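You operate a simulated robot arm through the tools that you are given. There is no shell and no other tool.

Carry out the task below with a simulated robot arm. There is one attempt and no reset: what you move stays moved.

JOB
Top up the flow rig's tank to its line and run the pump till the air lamp goes out.
Fine: jug back; open the inlet before starting; then stop the pump and shut the inlet. Set down upright: jug.

The check looks at the end state, three seconds after you hand in, the way a careful person would. Anything else that was tipped, shoved, dropped, spilled or broken makes it a failure.

ROBOT AND FRAMES
A 7-joint arm with a two-finger parallel gripper, fixed in place. Base frame: the origin is at the foot of the arm, x ahead of it, y to its left, z up; the work surface is at about z = 800. Units: mm, degrees, N and s.
Its first joint turns from -149.0 to 149.0 degrees. Payload 3.43 kg.
The TCP is the grasp point between the finger pads, 30 mm short of the fingertips. In the tool frame z runs along the fingers and y along their closing line. Largest opening 94 mm; finger width 28, thickness 10; the body of the gripper, 50 by 96 mm, starts 55 mm behind the TCP.
Orientation is that of the tool frame in the base frame, as a unit quaternion [x, y, z, w]. With the fingers straight down and closing along the base's y, the tool's x points along the base's -x, its y along +y and its z along -z.

CONTROLS
- The arm moves only by the tool nudge_tool. Its argument "plan" is a list of rows, each a list of 7 numbers: the shift along the base's x, y, z in mm, then the turn, a rotation vector about the base's x, y, z in degrees, then the finger opening in mm, from 0 to 94. In form: [[tx, ty, tz, rx, ry, rz, hand], ...]. A call has 1 to 20 rows; each row is the pose to reach, as a shift and turn from the pose commanded when the call began. Rows are played at 5 a second. More than 50 mm and 8.6 degrees between two rows, or a gripper value outside its range, and nothing of the call is played. A pose out of reach is approached as far as the arm can. The call stops where the force on the tool passes 40 N (or 10 N more than at its start, if that is more) or the arm is blocked; 0.2 s more then pass. The fingers move at their own pace (about 45 mm/s each) and stop on an object; they squeeze with about 33 N. The grip force told is the motor's: it shows also when the fingers shut on nothing. Time passes only in rows, and 0.2 s behind the last, so rows that repeat a pose let the fingers close. It gives the time, the measured TCP pose, the force on the tool (base axes), the opening and the grip force at its end, in the units of the frame above (readings bear some noise), with the torque about the TCP (base axes, N m) and any sound that the robot's microphone picked up, and new pictures: "pictures" is both (left out), scene, wrist or none.
- Cameras (640 x 400 px; columns grow to the right, rows downward): "scene" is fixed at [221.6, -644.4, 1581.2]; the picture's right is [0.41, -0.91, 0.00], its down [-0.64, -0.29, -0.72] and it looks along [0.65, 0.29, -0.70] (base axes); focal length 318 px, centre (320, 200). "wrist" rides on the gripper at [76, 14, -102] in the tool frame; the picture's right is [-0.18, 0.98, 0.00], its down [-0.75, -0.14, -0.64] and it looks along [-0.63, -0.12, 0.77] (tool axes); focal length 243 px, centre (320, 200). There is no depth. A picture from a camera that has moved, and an enlarged one, comes with that camera's place and axes in the base frame and with its lens. The place of the scene camera against the robot may be out by one fixed shift of up to 12 mm in any direction.
- enlarge(camera, box): a new picture of the part [left, top, right, bottom] of that camera's present view, enlarged. The clock stands still meanwhile.
- close_job(): hands the job in; it is judged then, once.

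Nothing tells you positions but the pictures and the camera data. Unless the task says otherwise, let go and move clear before handing in.

The tools are called after "Emit:" as a command line: name --pt "numbers of a row" for each row, then --argument value for the rest, lists and objects as JSON in quotes. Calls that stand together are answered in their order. nudge_tool: Moves the arm, as the interface text tells. Its arguments: {"type":"object","properties":{"plan":{"type":"array"},"pictures":{"type":"string","enum":["both","scene","wrist","none"]}},"required":["plan"]} The other tools are called the same way: enlarge (camera, box) takes an enlarged picture of a part of a camera's view; close_job () hands the job in.

At the start:

```text
time_s: 0.0
tcp_pos: [873.2, -460.8, 1160.7]
orientation: [0.0, 1.0, -0.001, -0.001]
wrist_force: [0.3, 0.7, -0.3]
ft_torque: [0.04, 0.01, 0.01]
gripper_width: 93.9
grasp_force: 0.1
```

scene: 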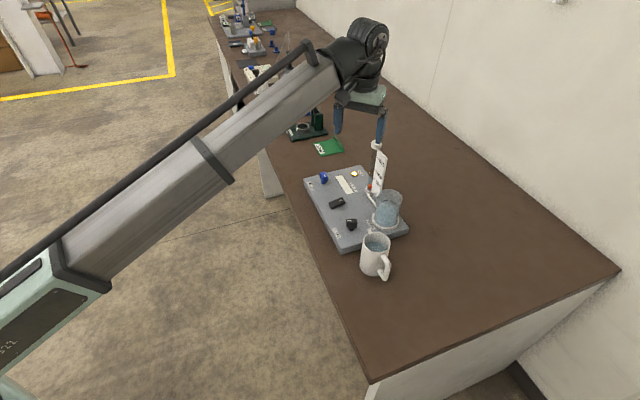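
wrist: 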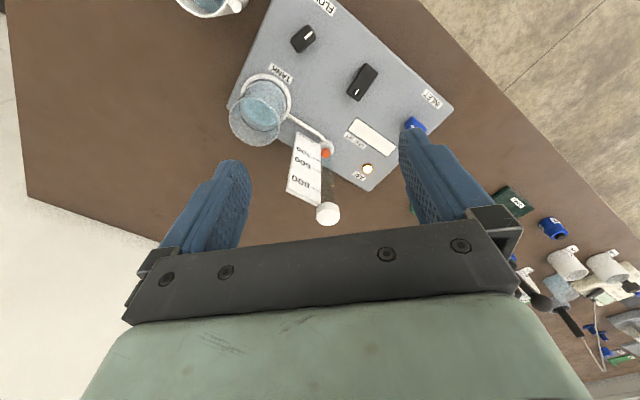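

I see a grey flow rig with a tank, a knob or two, a blue inlet valve, a lamp and a white jug beside it. I'll enlarge both views before moving anything.

Emit:
enlarge --camera "scene" --box '[290, 140, 430, 290]'

Emit:
enlarge --camera "wrist" --box '[170, 0, 480, 230]'

```text
2.67 times, centred on (360, 215) of scene
camera zoom: at [221.6, -644.4, 1581.2], right [0.41, -0.91, 0.0], down [-0.64, -0.29, -0.72], along [0.65, 0.29, -0.7], focal length 850 px, centre (213, 160)
```

zoom: 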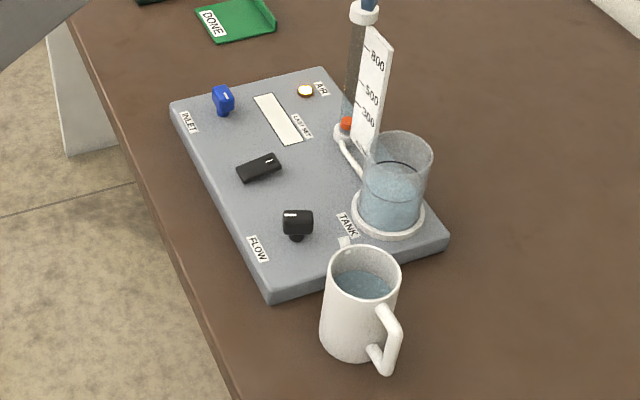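

```text
1.74 times, centred on (325, 115) of wrist
camera zoom: at [796.0, -445.5, 1263.5], right [0.18, 0.98, 0.0], down [0.75, -0.14, 0.64], along [0.63, -0.12, -0.77], focal length 422 px, centre (311, 348)
```

zoom: 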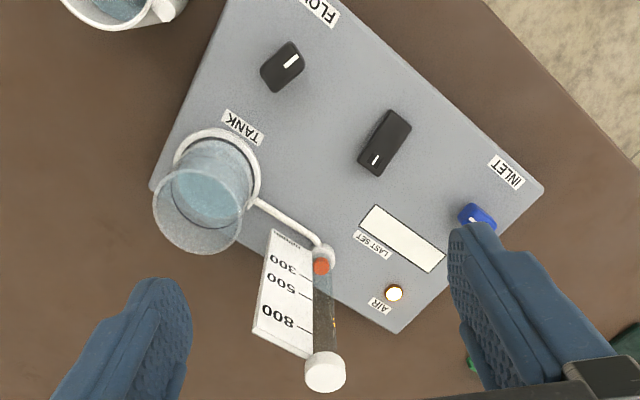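

The rig looks to span roughly x 700–960, y -620 to -330. The tank is near (916,-563) and the jug near (746,-571). I'll pull back for a better look at the controls and the jug with the wrist camera.

Emit:
nudge_tool --pt "-30 0 0 0 0 0 94" --pt "-60 0 0 0 0 0 94" --pt "-90 0 0 0 0 0 94" --pt "-120 0 -10 0 0 0 94" --pt "-150 0 -30 0 0 0 94" --pt "-170 0 -50 0 0 0 94"

```text
time_s: 1.4
tcp_pos: [705.5, -458.2, 1111.4]
orientation: [0.0, 1.0, 0.001, 0.0]
wrist_force: [1.2, 0.6, -0.4]
ft_torque: [0.02, 0.0, 0.01]
gripper_width: 94.1
grasp_force: 0.0
camera wrist: at [626.4, -444.6, 1214.2], right [0.18, 0.98, 0.0], down [0.75, -0.14, 0.64], along [0.63, -0.12, -0.77], focal length 243 px, centre (320, 200)
```

scene: 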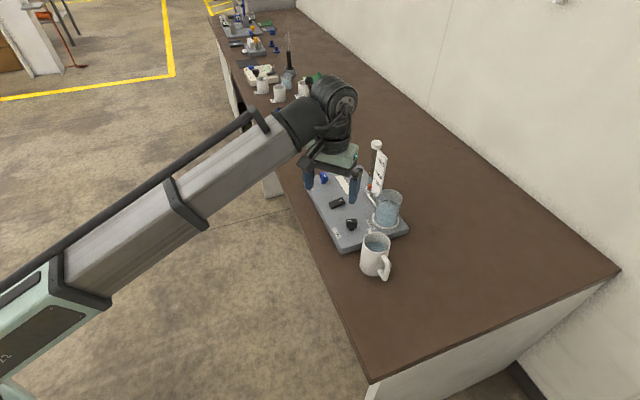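
wrist: 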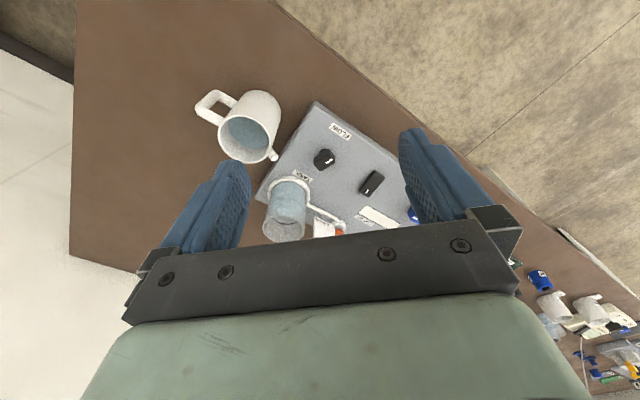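

The jug stands upright just beside the rig, with its handle on the side away from the rig and a small spout opposite. I'll enlarge both views to see the details.

Emit:
enlarge --camera "wrist" --box '[180, 70, 430, 250]'

Emit:
enlarge --camera "scene" --box '[330, 170, 430, 290]'

Emit:
enlarge --camera "scene" --box '[350, 180, 415, 240]'

```text
2.22 times, centred on (305, 160) of wrist
camera zoom: at [626.4, -444.6, 1214.2], right [0.18, 0.98, 0.0], down [0.75, -0.14, 0.64], along [0.63, -0.12, -0.77], focal length 539 px, centre (353, 289)
```

zoom: 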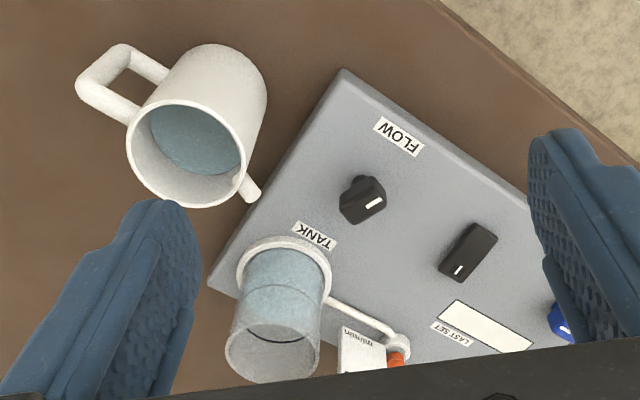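

```text
3.33 times, centred on (380, 230) of scene
camera zoom: at [221.6, -644.4, 1581.2], right [0.41, -0.91, 0.0], down [-0.64, -0.29, -0.72], along [0.65, 0.29, -0.7], focal length 1062 px, centre (120, 100)
```

zoom: 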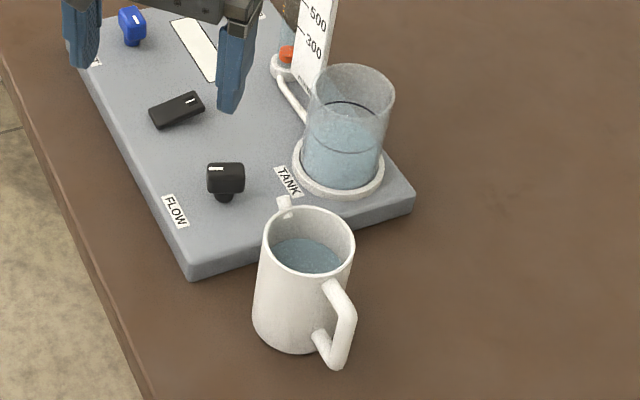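

```text
6.67 times, centred on (382, 210) of scene
camera zoom: at [221.6, -644.4, 1581.2], right [0.41, -0.91, 0.0], down [-0.64, -0.29, -0.72], along [0.65, 0.29, -0.7], focal length 2124 px, centre (-97, 133)
```

zoom: 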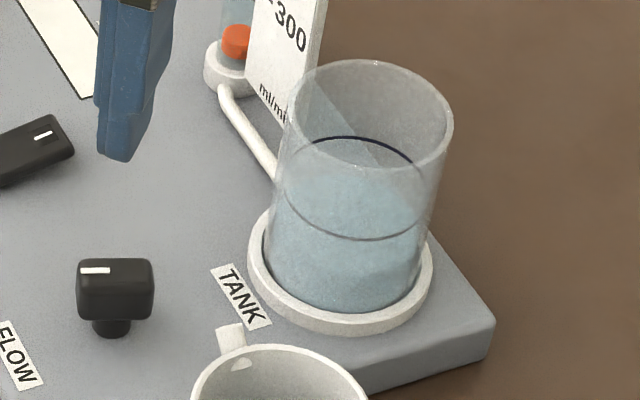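

The rig's long side lies at about 45° to my base axes, with the FLOW knob, a middle black control and INLET in a row, and the tank, flow tube and AIR lamp behind them. I'll turn the wrist camera square to the rig to read the controls.

Emit:
nudge_tool --pt "20 15 0 0 0 -6 94" --pt "40 30 0 0 0 -12 94" --pt "60 45 0 0 0 -18 94" --pt "80 60 0 0 0 -24 94" --pt "100 75 0 0 0 -30 94" --pt "120 90 0 0 0 -36 94" --pt "140 105 0 0 0 -42 94" --pt "157 122 0 0 0 -45 94" --pt "157 122 0 0 0 -45 94"

```text
time_s: 3.4
tcp_pos: [860.0, -338.6, 1110.3]
orientation: [0.383, 0.924, 0.0, 0.0]
wrist_force: [0.0, 0.1, 0.7]
ft_torque: [0.01, -0.01, 0.03]
gripper_width: 94.0
grasp_force: 0.0
camera wrist: at [815.1, -273.8, 1214.1], right [0.83, 0.56, 0.0], down [0.43, -0.63, 0.64], along [0.36, -0.53, -0.77], focal length 243 px, centre (320, 200)
```

scene: 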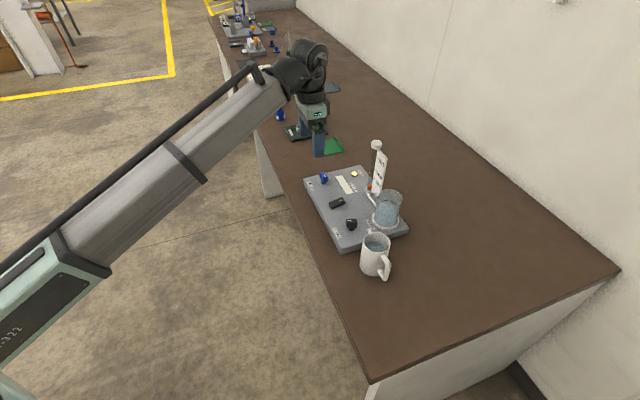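
wrist: 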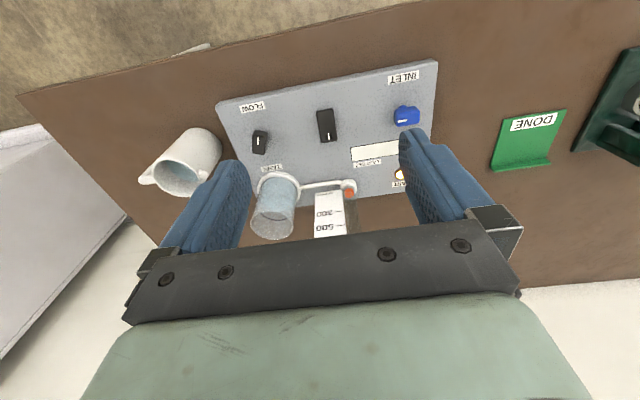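

Emit:
enlarge --camera "wrist" --box '[200, 50, 450, 210]'

Emit:
enlarge --camera "wrist" --box '[300, 60, 440, 150]'

Emit:
enlarge --camera "scene" --box '[300, 160, 365, 205]'

Emit:
enlarge --camera "scene" --box '[320, 190, 385, 235]'

```text
2.50 times, centred on (325, 130) of wrist
camera zoom: at [815.1, -273.8, 1214.1], right [0.83, 0.56, 0.0], down [0.43, -0.63, 0.64], along [0.36, -0.53, -0.77], focal length 606 px, centre (308, 375)
```

zoom: 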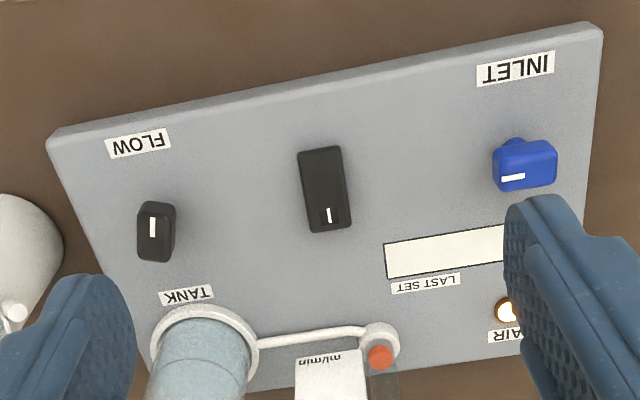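

```text
4.44 times, centred on (370, 105) of wrist
camera zoom: at [815.1, -273.8, 1214.1], right [0.83, 0.56, 0.0], down [0.43, -0.63, 0.64], along [0.36, -0.53, -0.77], focal length 1078 px, centre (98, 622)
```

zoom: 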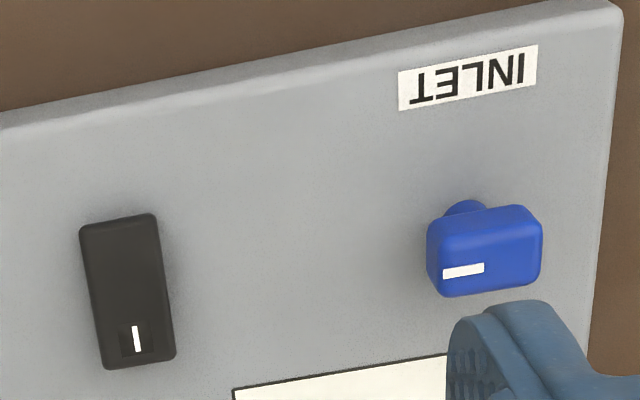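

```text
8.89 times, centred on (332, 182) of scene
camera zoom: at [221.6, -644.4, 1581.2], right [0.41, -0.91, 0.0], down [-0.64, -0.29, -0.72], along [0.65, 0.29, -0.7], focal length 2832 px, centre (209, 356)
```

zoom: 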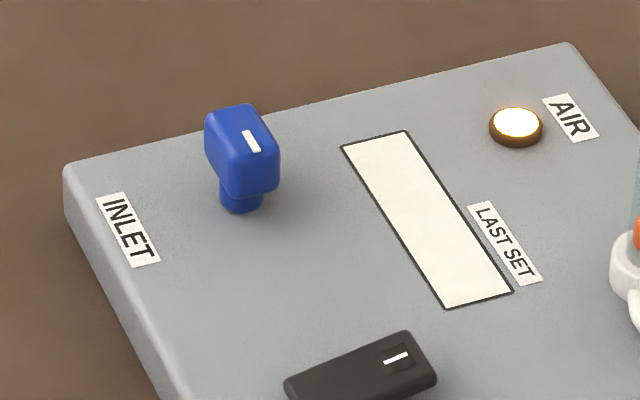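

```text
8.89 times, centred on (352, 212) of scene
camera zoom: at [221.6, -644.4, 1581.2], right [0.41, -0.91, 0.0], down [-0.64, -0.29, -0.72], along [0.65, 0.29, -0.7], focal length 2832 px, centre (31, 89)
```

zoom: 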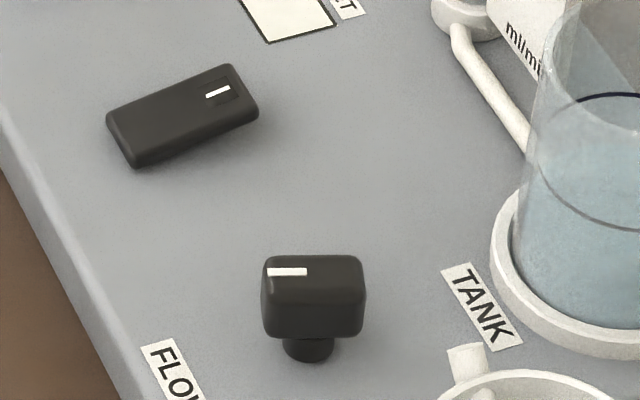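

The middle control is a rocker switch marked "I" at its far end. INLET is a blue T-handle with its tick towards -e1 (along the rig), and the AIR lamp is lit. I'll now pitch the tool to view the jug and tank from the side, from the robot's side of the bench.

Emit:
nudge_tool --pt "-30 -25 0 -4 -4 0 94" --pt "-60 -50 0 -8 -8 0 94" --pt "-90 -75 0 -12 -12 0 94" --pt "-120 -100 0 -16 -16 0 94" --pt "-150 -125 -10 -20 -20 0 94" --pt "-185 -153 -40 -24 -24 0 94" --pt "-185 -153 -80 -28 -28 0 94" --pt "-185 -153 -120 -31.8 -31.8 0 94" --pt "-185 -153 -160 -31.8 -31.8 0 94" --pt "-185 -153 -190 -31.8 -31.8 0 94" --pt "-185 -153 -211 -31.8 -31.8 0 94" --pt "-185 -153 -211 -31.8 -31.8 0 94"

```text
refused: row 6 steps farther than a row can; nothing moved
```

Nothing moved, because one row was too long a step. I'll send the same viewing move again with smaller steps.

Emit:
nudge_tool --pt "-30 -25 0 -4 -4 0 94" --pt "-60 -50 0 -8 -8 0 94" --pt "-90 -75 0 -12 -12 0 94" --pt "-120 -100 0 -16 -16 0 94" --pt "-150 -125 -10 -20 -20 0 94" --pt "-170 -140 -40 -24 -24 0 94" --pt "-185 -153 -80 -28 -28 0 94" --pt "-185 -153 -120 -31.8 -31.8 0 94" --pt "-185 -153 -160 -31.8 -31.8 0 94" --pt "-185 -153 -190 -31.8 -31.8 0 94" --pt "-185 -153 -211 -31.8 -31.8 0 94" --pt "-185 -153 -211 -31.8 -31.8 0 94"

```text
time_s: 6.0
tcp_pos: [676.0, -491.7, 899.2]
orientation: [0.354, 0.854, -0.147, 0.353]
wrist_force: [0.6, 0.2, -1.2]
ft_torque: [0.01, 0.0, -0.04]
gripper_width: 94.1
grasp_force: 0.1
camera wrist: at [595.6, -391.8, 917.6], right [0.79, 0.6, 0.13], down [-0.04, -0.16, 0.99], along [0.61, -0.78, -0.1], focal length 243 px, centre (320, 200)
```

scene: 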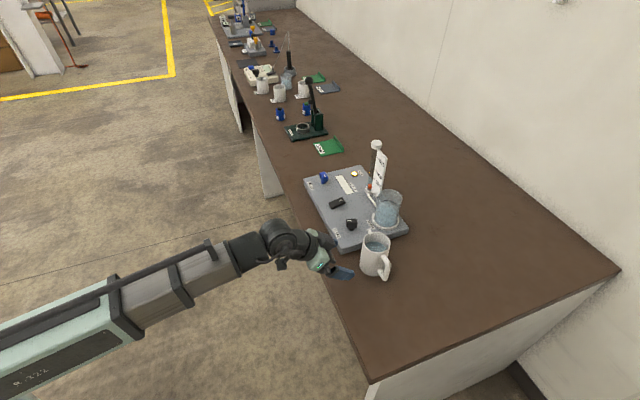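
wrist: 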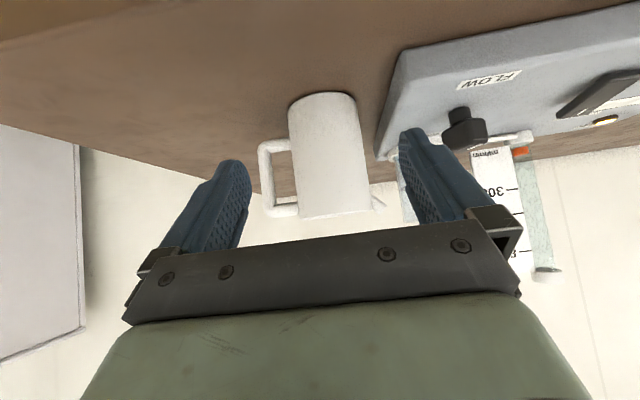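

Emit:
enlarge --camera "wrist" --box '[240, 80, 420, 225]'

Emit:
enlarge --camera "scene" --box '[345, 180, 415, 285]'

```text
2.76 times, centred on (330, 152) of wrist
camera zoom: at [595.6, -391.8, 917.6], right [0.79, 0.6, 0.13], down [-0.04, -0.16, 0.99], along [0.61, -0.78, -0.1], focal length 669 px, centre (292, 331)
```

zoom: 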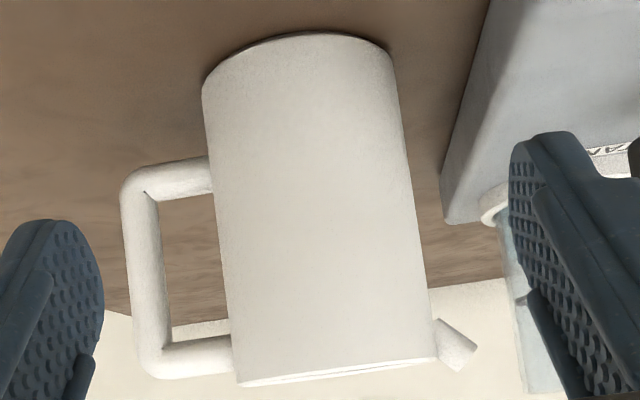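

```text
3.81 times, centred on (380, 232) of scene
camera zoom: at [221.6, -644.4, 1581.2], right [0.41, -0.91, 0.0], down [-0.64, -0.29, -0.72], along [0.65, 0.29, -0.7], focal length 1214 px, centre (91, 76)
```

zoom: 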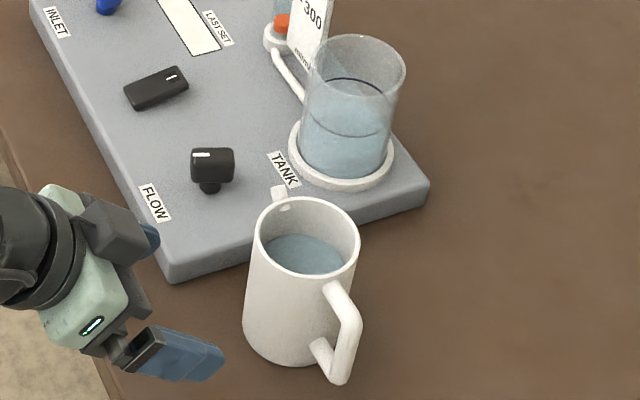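

The jug centre is near (753,-570) with a body radius of about 33 mm, a rim at z≈910 and a handle at -e1. The tank is near (915,-563), with its rim at z≈930 and its line at about z≈885. I'll look at the tank from the side to read the water level.

Emit:
nudge_tool --pt "0 0 25 0 0 0 94" --pt "0 0 50 0 0 0 94" --pt "22 6 50 0 0 0 94" --pt "44 13 50 0 0 0 94" --pt "66 19 50 0 0 0 94" --pt "88 26 50 0 0 0 94" --pt "110 33 50 0 0 0 94" --pt "131 39 50 0 0 0 94" --pt "131 39 50 0 0 0 94"

Emit:
enlarge --camera "wrist" --box '[230, 60, 410, 240]'

```text
time_s: 8.0
tcp_pos: [806.1, -453.0, 949.9]
orientation: [0.354, 0.853, -0.147, 0.353]
wrist_force: [-0.5, 0.3, 0.0]
ft_torque: [-0.02, -0.02, 0.02]
gripper_width: 93.8
grasp_force: 0.0
camera wrist: at [725.6, -352.5, 969.2], right [0.79, 0.6, 0.13], down [-0.04, -0.16, 0.99], along [0.62, -0.78, -0.1], focal length 243 px, centre (320, 200)
```

scene: 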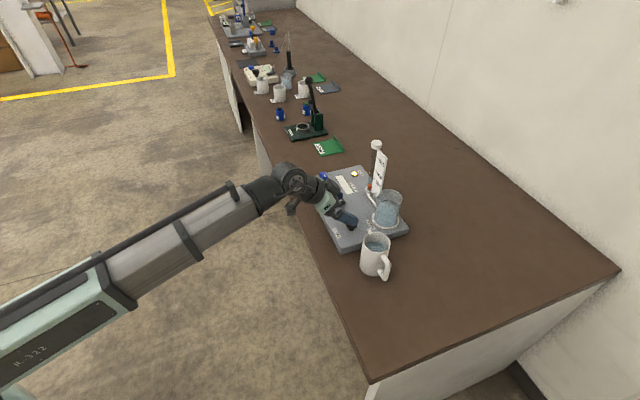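
wrist: 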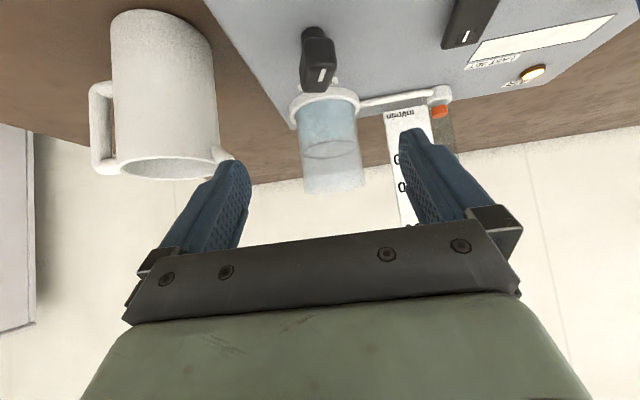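

```text
2.22 times, centred on (320, 150) of wrist
camera zoom: at [725.6, -352.5, 969.2], right [0.79, 0.6, 0.13], down [-0.04, -0.16, 0.99], along [0.62, -0.78, -0.1], focal length 539 px, centre (320, 311)
```

zoom: 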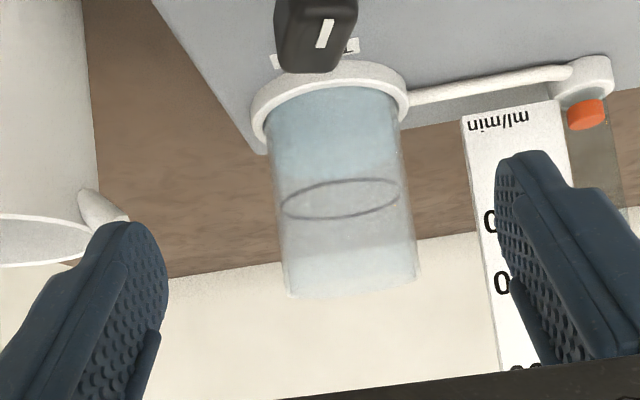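

Emit:
enlarge --camera "wrist" --box '[285, 80, 375, 200]'

Emit:
enlarge --camera "wrist" --box '[290, 10, 370, 110]'

Emit:
enlarge --camera "scene" --box '[355, 215, 405, 285]'

```text
3.33 times, centred on (330, 140) of wrist
camera zoom: at [725.6, -352.5, 969.2], right [0.79, 0.6, 0.13], down [-0.04, -0.16, 0.99], along [0.62, -0.78, -0.1], focal length 809 px, centre (287, 400)
```

zoom: 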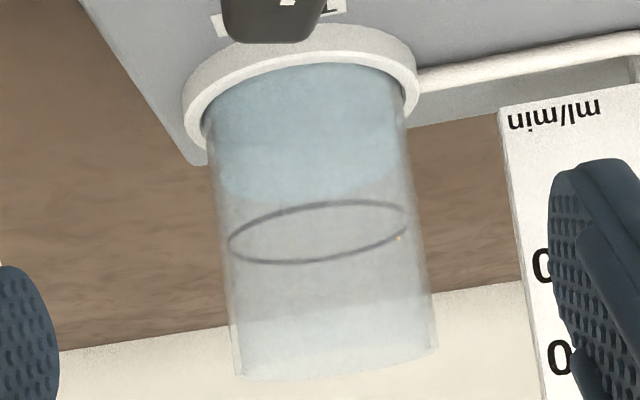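

```text
4.00 times, centred on (330, 60) of wrist
camera zoom: at [725.6, -352.5, 969.2], right [0.79, 0.6, 0.13], down [-0.04, -0.16, 0.99], along [0.62, -0.78, -0.1], focal length 970 px, centre (280, 760)
```

zoom: 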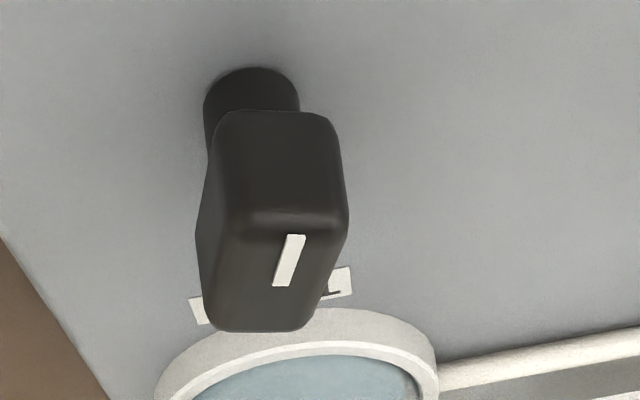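

```text
5.71 times, centred on (380, 250) of scene
camera zoom: at [221.6, -644.4, 1581.2], right [0.41, -0.91, 0.0], down [-0.64, -0.29, -0.72], along [0.65, 0.29, -0.7], focal length 1820 px, centre (-23, -86)
```

zoom: 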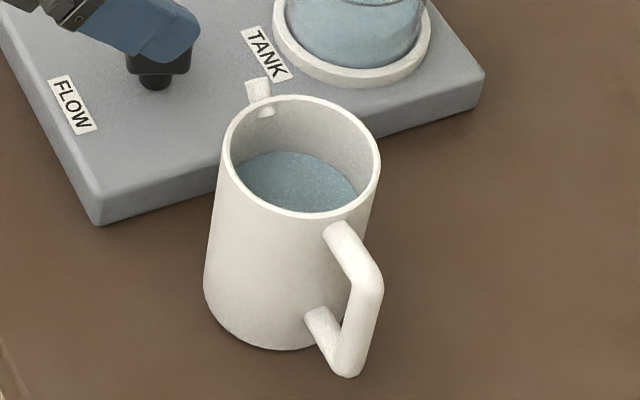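

The tank water is about 24 mm below the black line and the jug is about two-thirds full, so roughly half the jug is needed. I'll raise the arm and set up the grasp orientation, with the fingers clear of handle and spout, then dry-run the pouring reach empty-handed.

Emit:
nudge_tool --pt "0 0 40 2 2 0 94" --pt "-10 -10 80 5 5 0 94" --pt "-20 -25 120 8 8 0 94" --pt "-35 -50 150 10.6 10.6 0 94" --pt "-53 -80 150 10.6 10.6 0 94" --pt "-53 -117 150 10.6 10.6 0 94" --pt "-53 -117 150 10.6 10.6 0 94" --pictures "none"

Emit:
nudge_tool --pt "0 0 0 0 0 7 94" --pt "0 0 0 0 0 14 94" --pt "0 0 0 0 0 21 94" --pt "0 0 0 0 0 28 94" --pt "0 0 0 0 0 35 94" --pt "0 0 0 0 0 42 94" --pt "0 0 0 0 0 49 94" --pt "0 0 0 0 0 55 94" --pt "0 0 0 0 0 55 94"

```text
time_s: 9.6
tcp_pos: [753.7, -568.0, 1098.0]
orientation: [0.369, 0.893, -0.099, 0.239]
wrist_force: [-0.7, -0.3, 0.2]
ft_torque: [-0.03, 0.0, -0.02]
gripper_width: 93.9
grasp_force: 0.1
```

```text
time_s: 11.6
tcp_pos: [754.5, -569.4, 1099.9]
orientation: [-0.085, 0.962, 0.023, 0.258]
wrist_force: [0.3, 0.4, 0.5]
ft_torque: [0.0, 0.03, 0.04]
gripper_width: 94.0
grasp_force: 0.1
camera wrist: at [633.8, -575.0, 1150.9], right [-0.02, 1.0, 0.09], down [0.35, -0.08, 0.93], along [0.94, 0.05, -0.35], focal length 243 px, centre (320, 200)
```

scene: 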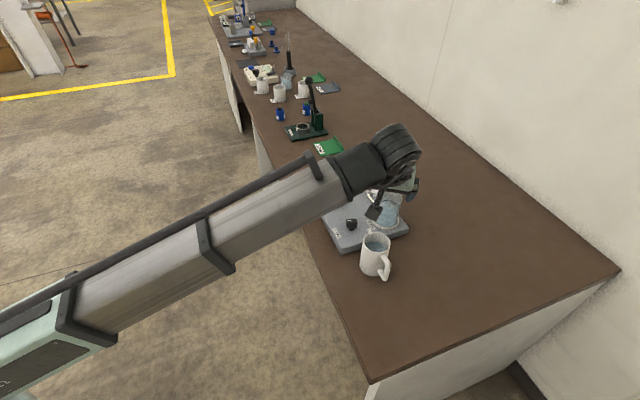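
wrist: 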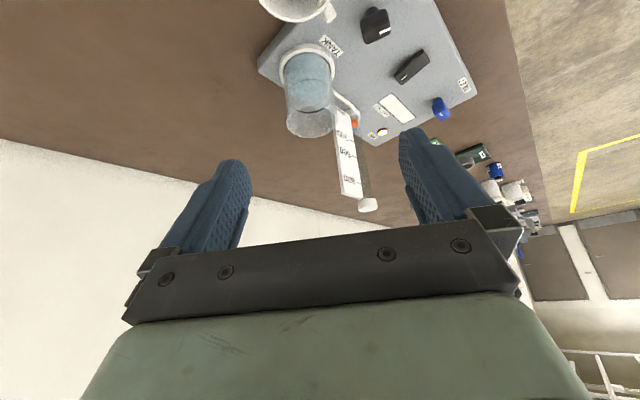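

The grasp orientation works. Next is an empty dry run: I'll move beside the tank at height, yaw about 35°, then tilt, to confirm the pour pose is reachable.

Emit:
nudge_tool --pt "25 -9 0 0 0 6 94" --pt "50 -18 0 0 0 12 94" --pt "75 -27 0 0 0 18 94" --pt "100 -36 0 0 0 24 94" --pt "125 -45 0 0 0 30 94" --pt "152 -55 0 0 0 35 94" --pt "152 -55 -25 0 0 35 94" --pt "152 -55 -50 0 0 35 94" --pt "152 -55 -50 0 0 35 94"

```text
time_s: 13.6
tcp_pos: [905.2, -624.8, 1048.7]
orientation: [-0.37, 0.892, 0.099, 0.239]
wrist_force: [0.0, -0.6, 0.0]
ft_torque: [-0.03, 0.0, -0.03]
gripper_width: 94.1
grasp_force: 0.0
camera wrist: at [811.1, -697.5, 1100.5], right [-0.58, 0.81, 0.09], down [0.33, 0.13, 0.93], along [0.74, 0.57, -0.35], focal length 243 px, centre (320, 200)
```

scene: 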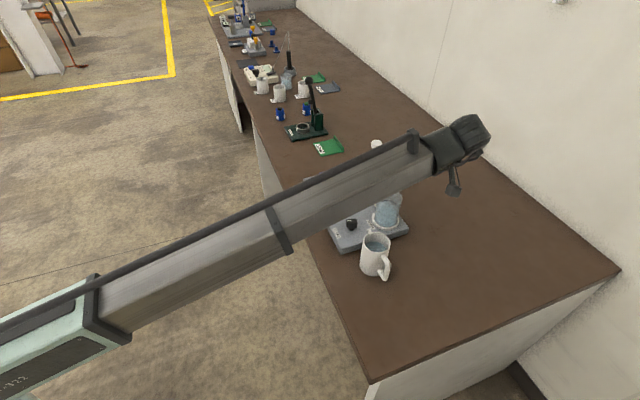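
wrist: 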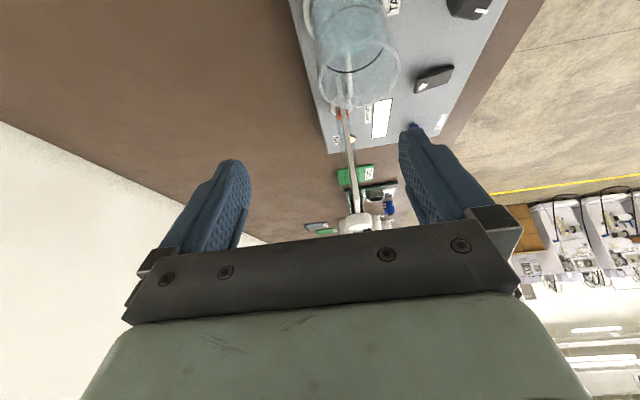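

That pose was reached without trouble. Now I'll dry-run the 60° tilt there, empty and well above the tank.

Emit:
nudge_tool --pt "0 0 0 -7.4 1.3 0 94" --pt "0 0 0 -14.8 2.6 0 94" --pt "0 0 0 -22.2 3.9 0 94" --pt "0 0 0 -29.6 5.2 0 94" --pt "0 0 0 -37 6.5 0 94" --pt "0 0 0 -44.4 7.8 0 94" --pt "0 0 0 -51.8 9.1 0 94" --pt "0 0 0 -59.1 10.4 0 94" --pt "0 0 0 -59.1 10.4 0 94"

```text
time_s: 15.6
tcp_pos: [906.4, -624.2, 1048.8]
orientation: [-0.429, 0.842, -0.323, -0.052]
wrist_force: [0.0, 0.0, 0.1]
ft_torque: [-0.02, -0.03, 0.0]
gripper_width: 94.1
grasp_force: 0.2
camera wrist: at [826.7, -609.7, 1151.6], right [-0.63, 0.54, -0.56], down [0.46, 0.84, 0.3], along [0.63, -0.07, -0.77], focal length 243 px, centre (320, 200)
```

scene: 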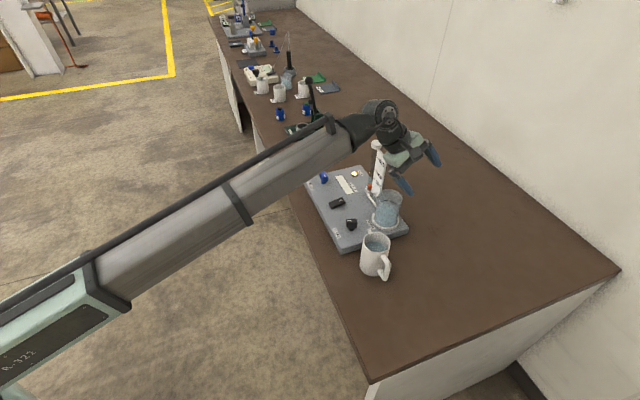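
wrist: 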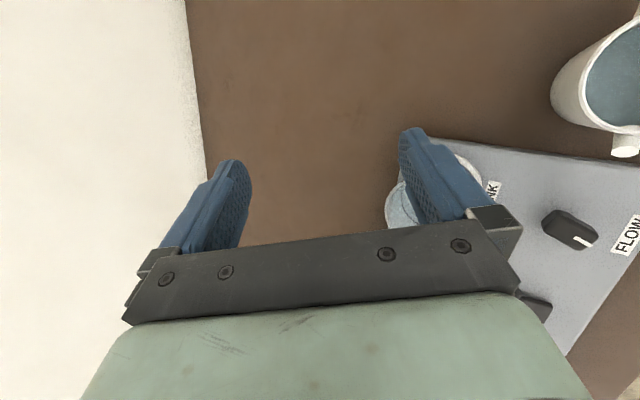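

The pour pose is reachable and clears the flow tube. I'll undo the tilt and yaw and go back above the jug in the grasp orientation.

Emit:
nudge_tool --pt "0 0 0 7.4 -1.3 0 94" --pt "0 0 0 14.8 -2.6 0 94" --pt "0 0 0 22.2 -3.9 0 94" --pt "0 0 0 29.6 -5.2 0 94" --pt "0 0 0 37 -6.5 0 94" --pt "0 0 0 44.4 -7.8 0 94" --pt "0 0 0 51.8 -9.1 0 94" --pt "0 0 0 59.1 -10.4 0 94" --pt "0 0 0 59.1 -10.4 0 94" --pictures "none"

Emit:
nudge_tool --pt "0 0 25 0 0 0 94" --pt "-27 10 50 0 0 -5 94" --pt "-52 19 50 0 0 -11 94" --pt "-77 28 50 0 0 -17 94" --pt "-102 37 50 0 0 -23 94" --pt "-127 46 50 0 0 -29 94" --pt "-152 55 50 0 0 -35 94" --pt "-152 55 10 0 0 -35 94" --pt "-152 55 -30 0 0 -35 94" --pt "-152 55 -60 0 0 -35 94" --pt "-152 55 -60 0 0 -35 94"

```text
time_s: 17.6
tcp_pos: [906.6, -625.0, 1050.0]
orientation: [-0.369, 0.893, 0.1, 0.239]
wrist_force: [0.3, 0.5, 0.2]
ft_torque: [-0.01, 0.01, -0.01]
gripper_width: 94.1
grasp_force: 0.0
```

```text
time_s: 20.0
tcp_pos: [752.0, -567.0, 989.6]
orientation: [-0.085, 0.962, 0.023, 0.258]
wrist_force: [0.3, 0.3, -0.4]
ft_torque: [0.01, -0.01, 0.03]
gripper_width: 94.0
grasp_force: 0.1
camera wrist: at [632.9, -573.8, 1040.5], right [-0.01, 1.0, 0.09], down [0.35, -0.08, 0.93], along [0.94, 0.04, -0.35], focal length 243 px, centre (320, 200)
```

scene: 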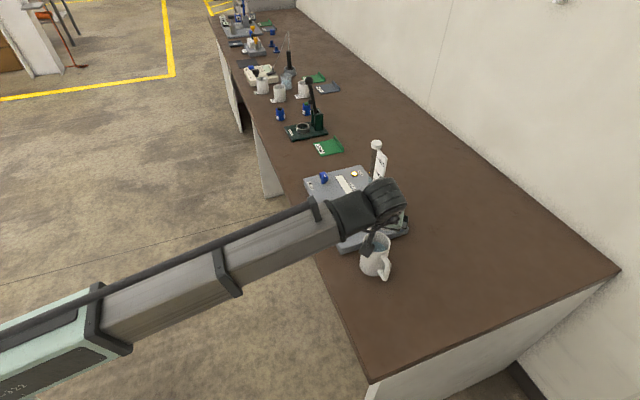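
wrist: 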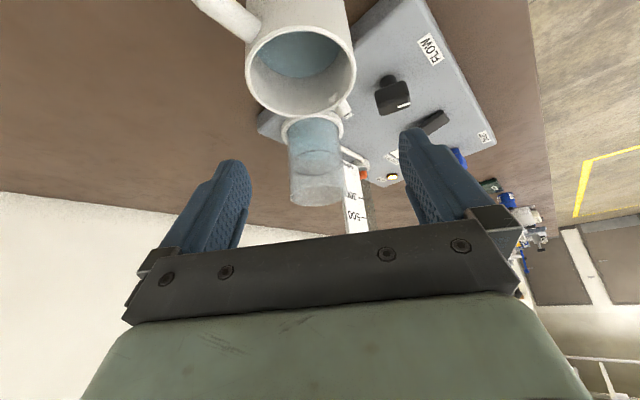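

Emit:
enlarge --camera "wrist" --box '[180, 0, 420, 150]'

```text
2.67 times, centred on (300, 75) of wrist
camera zoom: at [632.9, -573.8, 1040.5], right [-0.01, 1.0, 0.09], down [0.35, -0.08, 0.93], along [0.94, 0.04, -0.35], focal length 647 px, centre (373, 533)
```

zoom: 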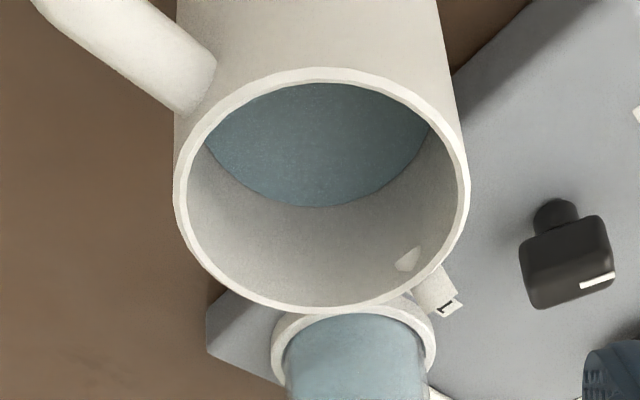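

I measure the jug's axis near (755,-572) with a rim radius of about 35 mm. I'll lower straight down with the fingers open around the body, TCP about 30 mm below the rim, and check before closing.

Emit:
nudge_tool --pt "2 -2 -20 0 0 0 94" --pt "2 -2 -40 0 0 0 94" --pt "2 -2 -60 0 0 0 94" --pt "2 -2 -80 0 0 0 94" --pt "2 -2 -95 0 0 0 94" --pt "2 -2 -110 0 0 0 94" --pt "2 -2 -110 0 0 0 94"

Emit:
enlarge --camera "scene" --box '[330, 180, 430, 290]'

```text
time_s: 21.6
tcp_pos: [755.3, -571.3, 878.4]
orientation: [-0.085, 0.962, 0.023, 0.258]
wrist_force: [0.3, 0.7, -0.2]
ft_torque: [-0.02, -0.02, 0.0]
gripper_width: 94.0
grasp_force: 0.1
camera wrist: at [635.6, -577.5, 930.1], right [-0.01, 1.0, 0.09], down [0.35, -0.08, 0.93], along [0.94, 0.04, -0.35], focal length 243 px, centre (320, 200)
```

scene: 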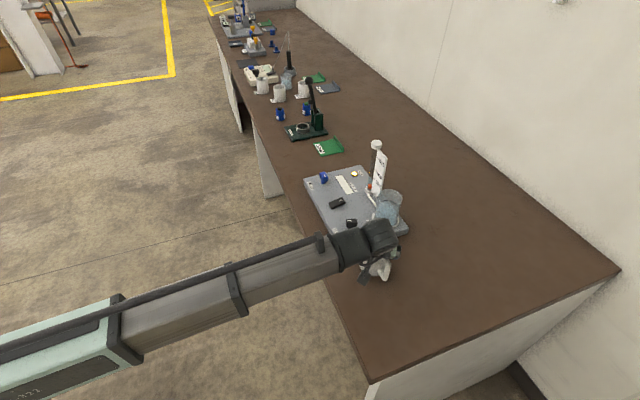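
wrist: 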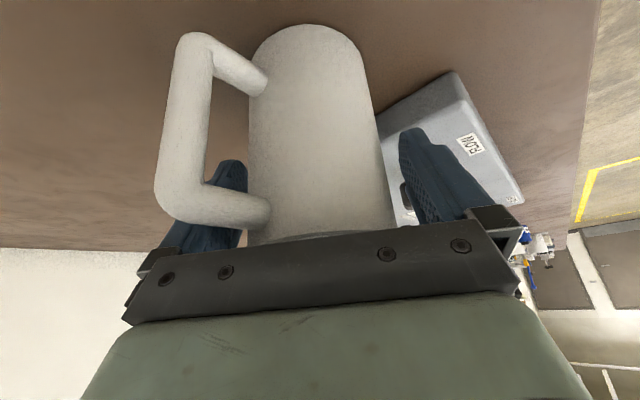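

```text
3.64 times, centred on (380, 235) of scene
camera zoom: at [221.6, -644.4, 1581.2], right [0.41, -0.91, 0.0], down [-0.64, -0.29, -0.72], along [0.65, 0.29, -0.7], focal length 1158 px, centre (102, 73)
```

zoom: 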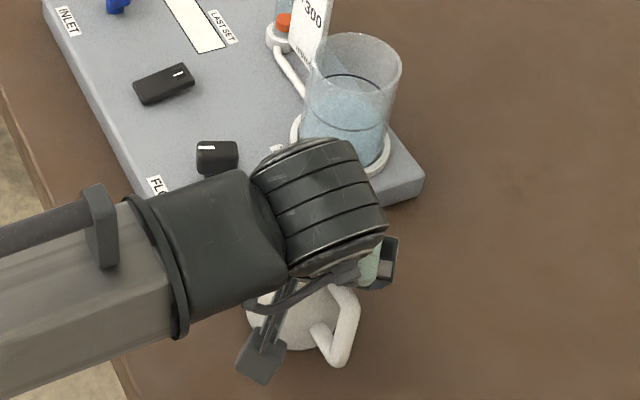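

The jug body is centred between the fingers, with the handle just behind the left finger. I'll close on the body now.

Emit:
nudge_tool --pt "0 0 0 0 0 0 80" --pt "0 0 0 0 0 0 72" --pt "0 0 0 0 0 0 60" --pt "0 0 0 0 0 0 55" --pt "0 0 0 0 0 0 55"

```text
time_s: 22.8
tcp_pos: [756.9, -571.8, 878.9]
orientation: [-0.084, 0.962, 0.022, 0.258]
wrist_force: [0.2, -0.7, 2.4]
ft_torque: [0.09, 0.04, 0.02]
gripper_width: 74.9
grasp_force: 33.0
camera wrist: at [635.6, -577.4, 930.3], right [-0.01, 1.0, 0.09], down [0.35, -0.08, 0.93], along [0.94, 0.04, -0.35], focal length 243 px, centre (320, 200)
```

scene: 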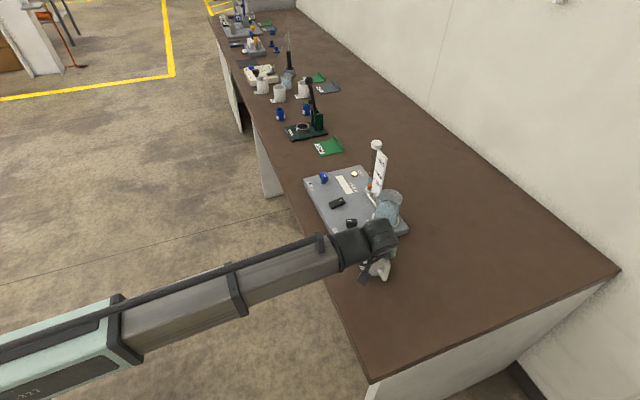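
wrist: 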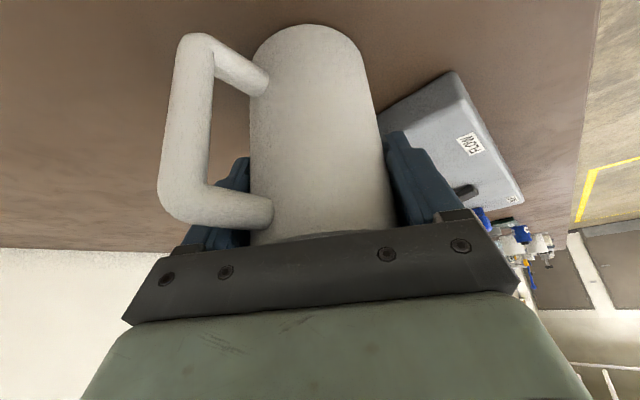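

The grip is firm at 75 mm and 33 N. I'll lift slowly and check the weight and for slip.

Emit:
nudge_tool --pt "0 0 5 0 0 0 50" --pt "0 0 10 0 0 0 50" --pt "0 0 20 0 0 0 50" --pt "0 0 30 0 0 0 50" --pt "0 0 40 0 0 0 50" --pt "0 0 40 0 0 0 50"

```text
time_s: 24.2
tcp_pos: [755.9, -572.1, 918.0]
orientation: [-0.084, 0.962, 0.022, 0.258]
wrist_force: [-1.4, -0.7, -2.7]
ft_torque: [0.02, 0.0, -0.01]
gripper_width: 73.2
grasp_force: 32.7
camera wrist: at [636.4, -576.7, 970.1], right [-0.01, 1.0, 0.09], down [0.35, -0.08, 0.93], along [0.94, 0.04, -0.35], focal length 243 px, centre (320, 200)
```

scene: 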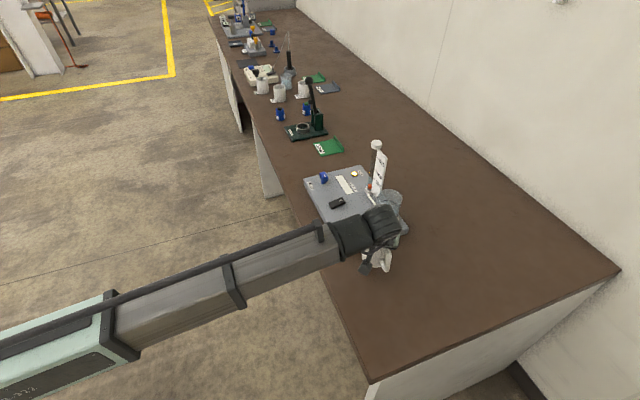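
wrist: 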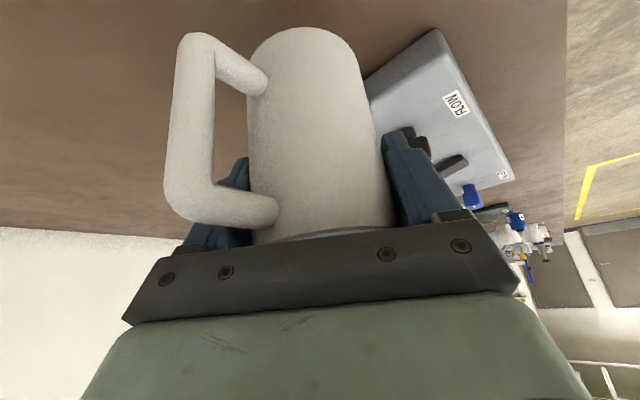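

The jug is held, weighs only about 0.3 kg and is close to vertical. I'll raise it and carry it gently beside the tank at a height where its base clears the tank rim, turning the spout towards the tank.

Emit:
nudge_tool --pt "0 0 20 0 0 0 50" --pt "0 0 45 0 0 0 50" --pt "0 0 75 0 0 0 50" --pt "0 0 105 0 0 0 50" --pt "0 0 125 0 0 0 50" --pt "5 -2 131 0 0 1 50" --pt "18 -6 131 0 0 4 50" --pt "36 -13 131 0 0 8 50" --pt "56 -20 131 0 0 13 50" --pt "76 -27 131 0 0 18 50" --pt "96 -34 131 0 0 23 50" --pt "114 -40 131 0 0 27 50" --pt "130 -46 131 0 0 31 50" --pt "142 -50 131 0 0 34 50" --pt "149 -52 131 0 0 35 50" --pt "149 -52 131 0 0 35 50"

Emit:
enlarge --camera "scene" --box '[330, 120, 480, 260]'

```text
time_s: 27.6
tcp_pos: [906.2, -623.7, 1049.2]
orientation: [-0.37, 0.892, 0.1, 0.239]
wrist_force: [-0.7, 0.4, -2.3]
ft_torque: [0.0, 0.0, 0.01]
gripper_width: 71.4
grasp_force: 33.0
camera wrist: at [810.7, -695.8, 1101.2], right [-0.58, 0.81, 0.09], down [0.33, 0.13, 0.93], along [0.74, 0.57, -0.35], focal length 243 px, centre (320, 200)
```

scene: 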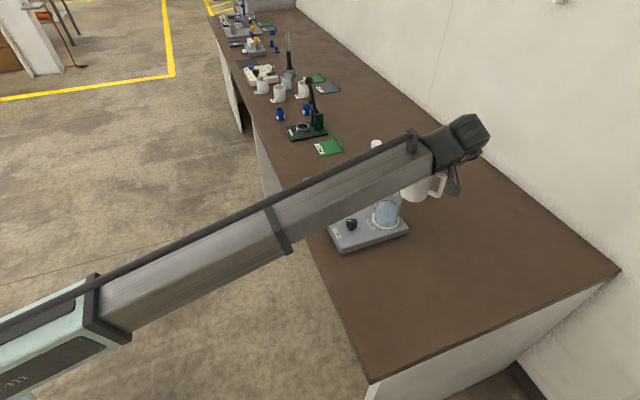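
wrist: 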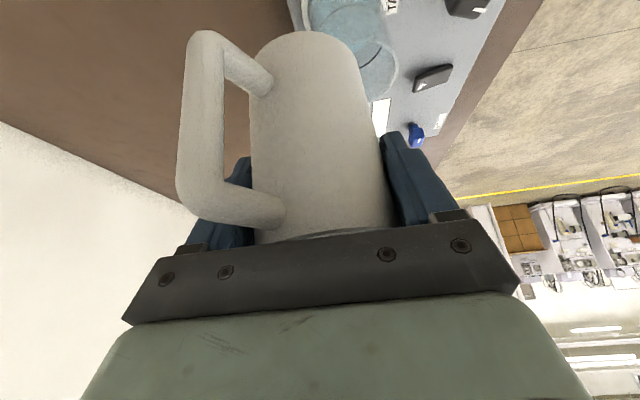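

```text
2.86 times, centred on (405, 190) of scene
camera zoom: at [221.6, -644.4, 1581.2], right [0.41, -0.91, 0.0], down [-0.64, -0.29, -0.72], along [0.65, 0.29, -0.7], focal length 910 px, centre (77, 229)
```

zoom: 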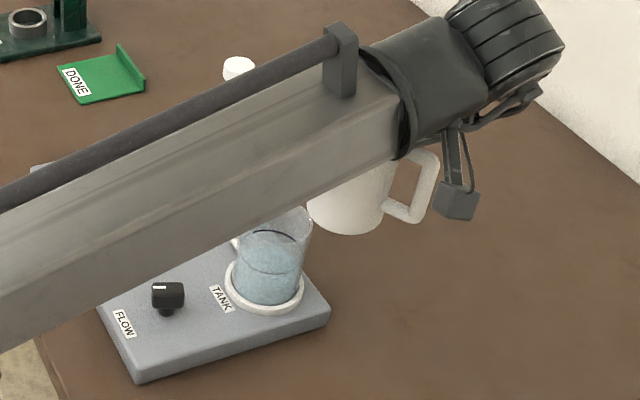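

The jug has yawed about 5° in the grip, so its spout now points at about 75°, but it is held and upright. I'll tilt it only 25°, short of pouring, then lower it beside the tank with the spout over the opening.

Emit:
nudge_tool --pt "-1.5 -1.5 0 -4.8 1.3 0 40" --pt "-3 -3 0 -9.7 2.6 0 40" --pt "-4.5 -4.5 0 -14.5 3.9 0 40" --pt "-6 -6 0 -19.3 5.2 0 40" --pt "-7.5 -7.4 0 -24.2 6.5 0 40" --pt "-7.5 -7.4 -15 -24.2 6.5 0 40" --pt "-7.5 -7.4 -35 -24.2 6.5 0 40" --pt "-7.5 -7.4 -55 -24.2 6.5 0 40" --pt "-7.5 -7.4 -55 -24.2 6.5 0 40"

Emit:
enlarge --camera "scene" --box '[330, 120, 480, 260]'

```text
time_s: 29.6
tcp_pos: [898.2, -630.9, 992.9]
orientation: [-0.405, 0.906, -0.069, 0.105]
wrist_force: [-0.8, 0.0, -3.0]
ft_torque: [0.04, 0.02, 0.01]
gripper_width: 71.5
grasp_force: 33.3
camera wrist: at [811.2, -673.4, 1081.2], right [-0.59, 0.79, -0.18], down [0.43, 0.5, 0.75], along [0.68, 0.36, -0.63], focal length 243 px, centre (320, 200)
```

scene: 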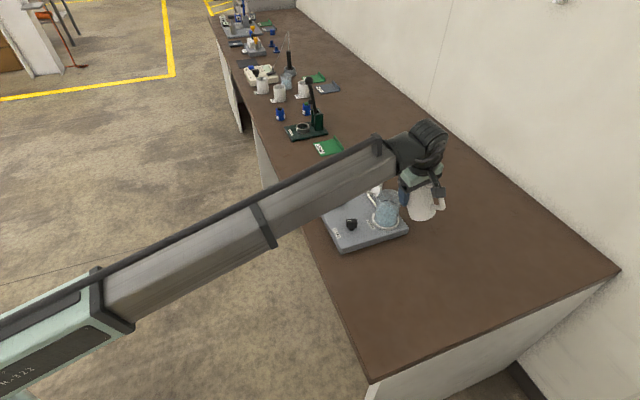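
wrist: 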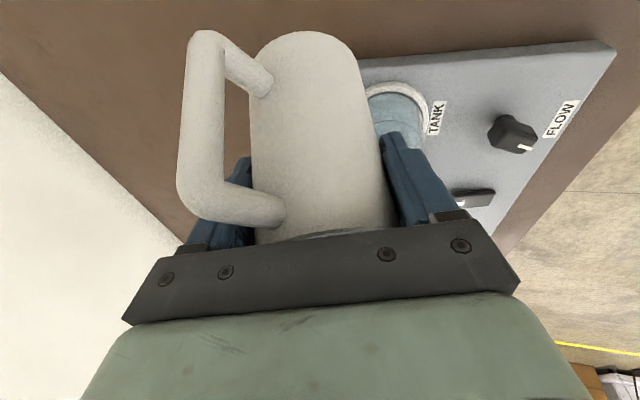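

```text
2.86 times, centred on (405, 190) of scene
camera zoom: at [221.6, -644.4, 1581.2], right [0.41, -0.91, 0.0], down [-0.64, -0.29, -0.72], along [0.65, 0.29, -0.7], focal length 910 px, centre (77, 229)
```

zoom: 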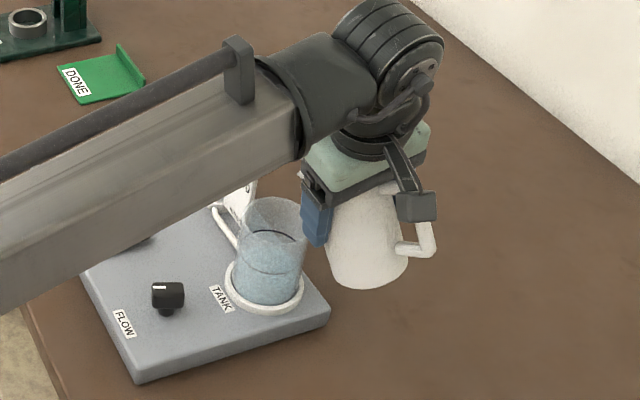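

The grip width is stable at 71.5 mm and the tilted jug clears the tank. I'll lower to pouring height and tilt on to about 32°, then watch for flow.

Emit:
nudge_tool --pt "0 0 -15 0 0 0 40" --pt "0 0 -29 0 0 0 40" --pt "0 0 -29 -2 0.5 0 40" --pt "0 0 -29 -4 1.1 0 40" --pt "0 0 -29 -6.8 1.8 0 40" --pictures "none"

Emit:
enlarge --camera "scene" --box '[350, 150, 450, 240]'

Emit:
enlarge --camera "wrist" --box '[330, 40, 480, 160]'

```text
time_s: 30.8
tcp_pos: [896.8, -629.9, 963.6]
orientation: [-0.411, 0.901, -0.118, 0.067]
wrist_force: [0.1, 0.6, -3.1]
ft_torque: [0.1, 0.0, 0.02]
gripper_width: 71.5
grasp_force: 33.3
```

```text
4.44 times, centred on (400, 195) of scene
camera zoom: at [221.6, -644.4, 1581.2], right [0.41, -0.91, 0.0], down [-0.64, -0.29, -0.72], along [0.65, 0.29, -0.7], focal length 1416 px, centre (-36, 222)
```

zoom: 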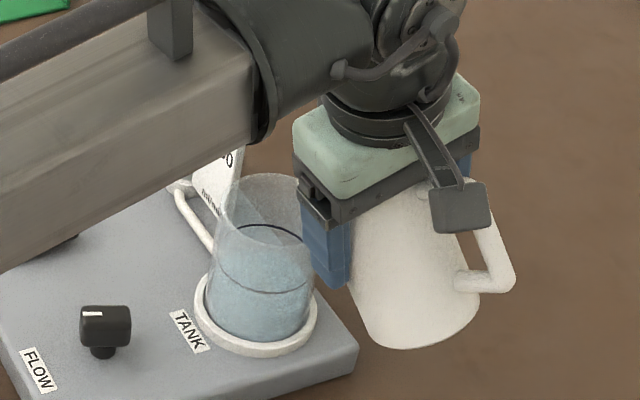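

```text
3.33 times, centred on (405, 100) of wrist
camera zoom: at [813.4, -662.8, 1059.6], right [-0.59, 0.76, -0.26], down [0.45, 0.58, 0.67], along [0.66, 0.28, -0.69], focal length 809 px, centre (37, 533)
```

zoom: 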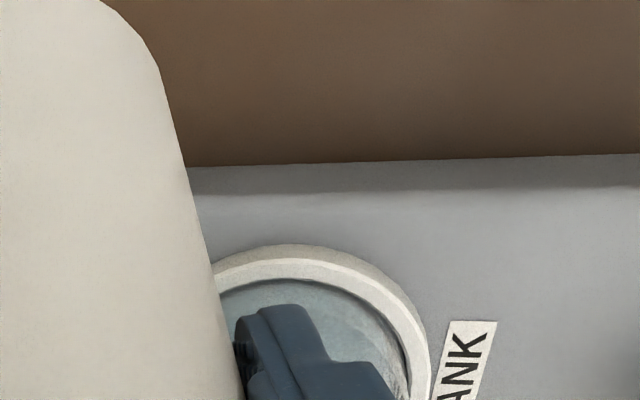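

There is no flow yet and everything clears the tank. I'll tilt in small steps, holding the spout tip over the opening.

Emit:
nudge_tool --pt "0 0 1 -1.9 0.5 0 40" --pt "0 0 2 -3.9 1.0 0 40" --pt "0 0 3 -5.8 1.6 0 40" --pictures "none"

Emit:
enlarge --camera "scene" --box '[350, 150, 450, 240]'

```text
time_s: 31.6
tcp_pos: [897.5, -630.6, 967.3]
orientation: [-0.417, 0.895, -0.156, 0.034]
wrist_force: [0.5, 0.2, -3.7]
ft_torque: [0.08, 0.03, -0.05]
gripper_width: 71.4
grasp_force: 32.3
```

```text
4.44 times, centred on (400, 195) of scene
camera zoom: at [221.6, -644.4, 1581.2], right [0.41, -0.91, 0.0], down [-0.64, -0.29, -0.72], along [0.65, 0.29, -0.7], focal length 1416 px, centre (-36, 222)
```

zoom: 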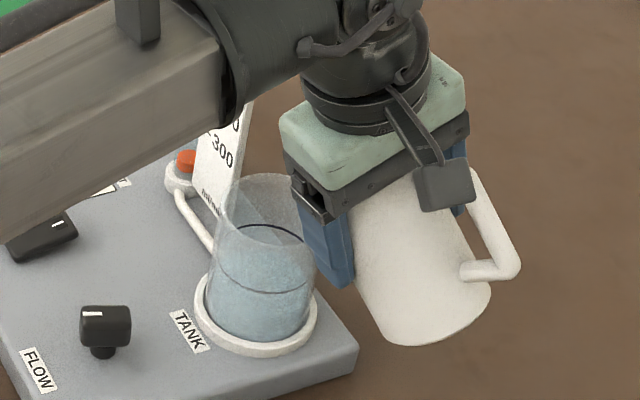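

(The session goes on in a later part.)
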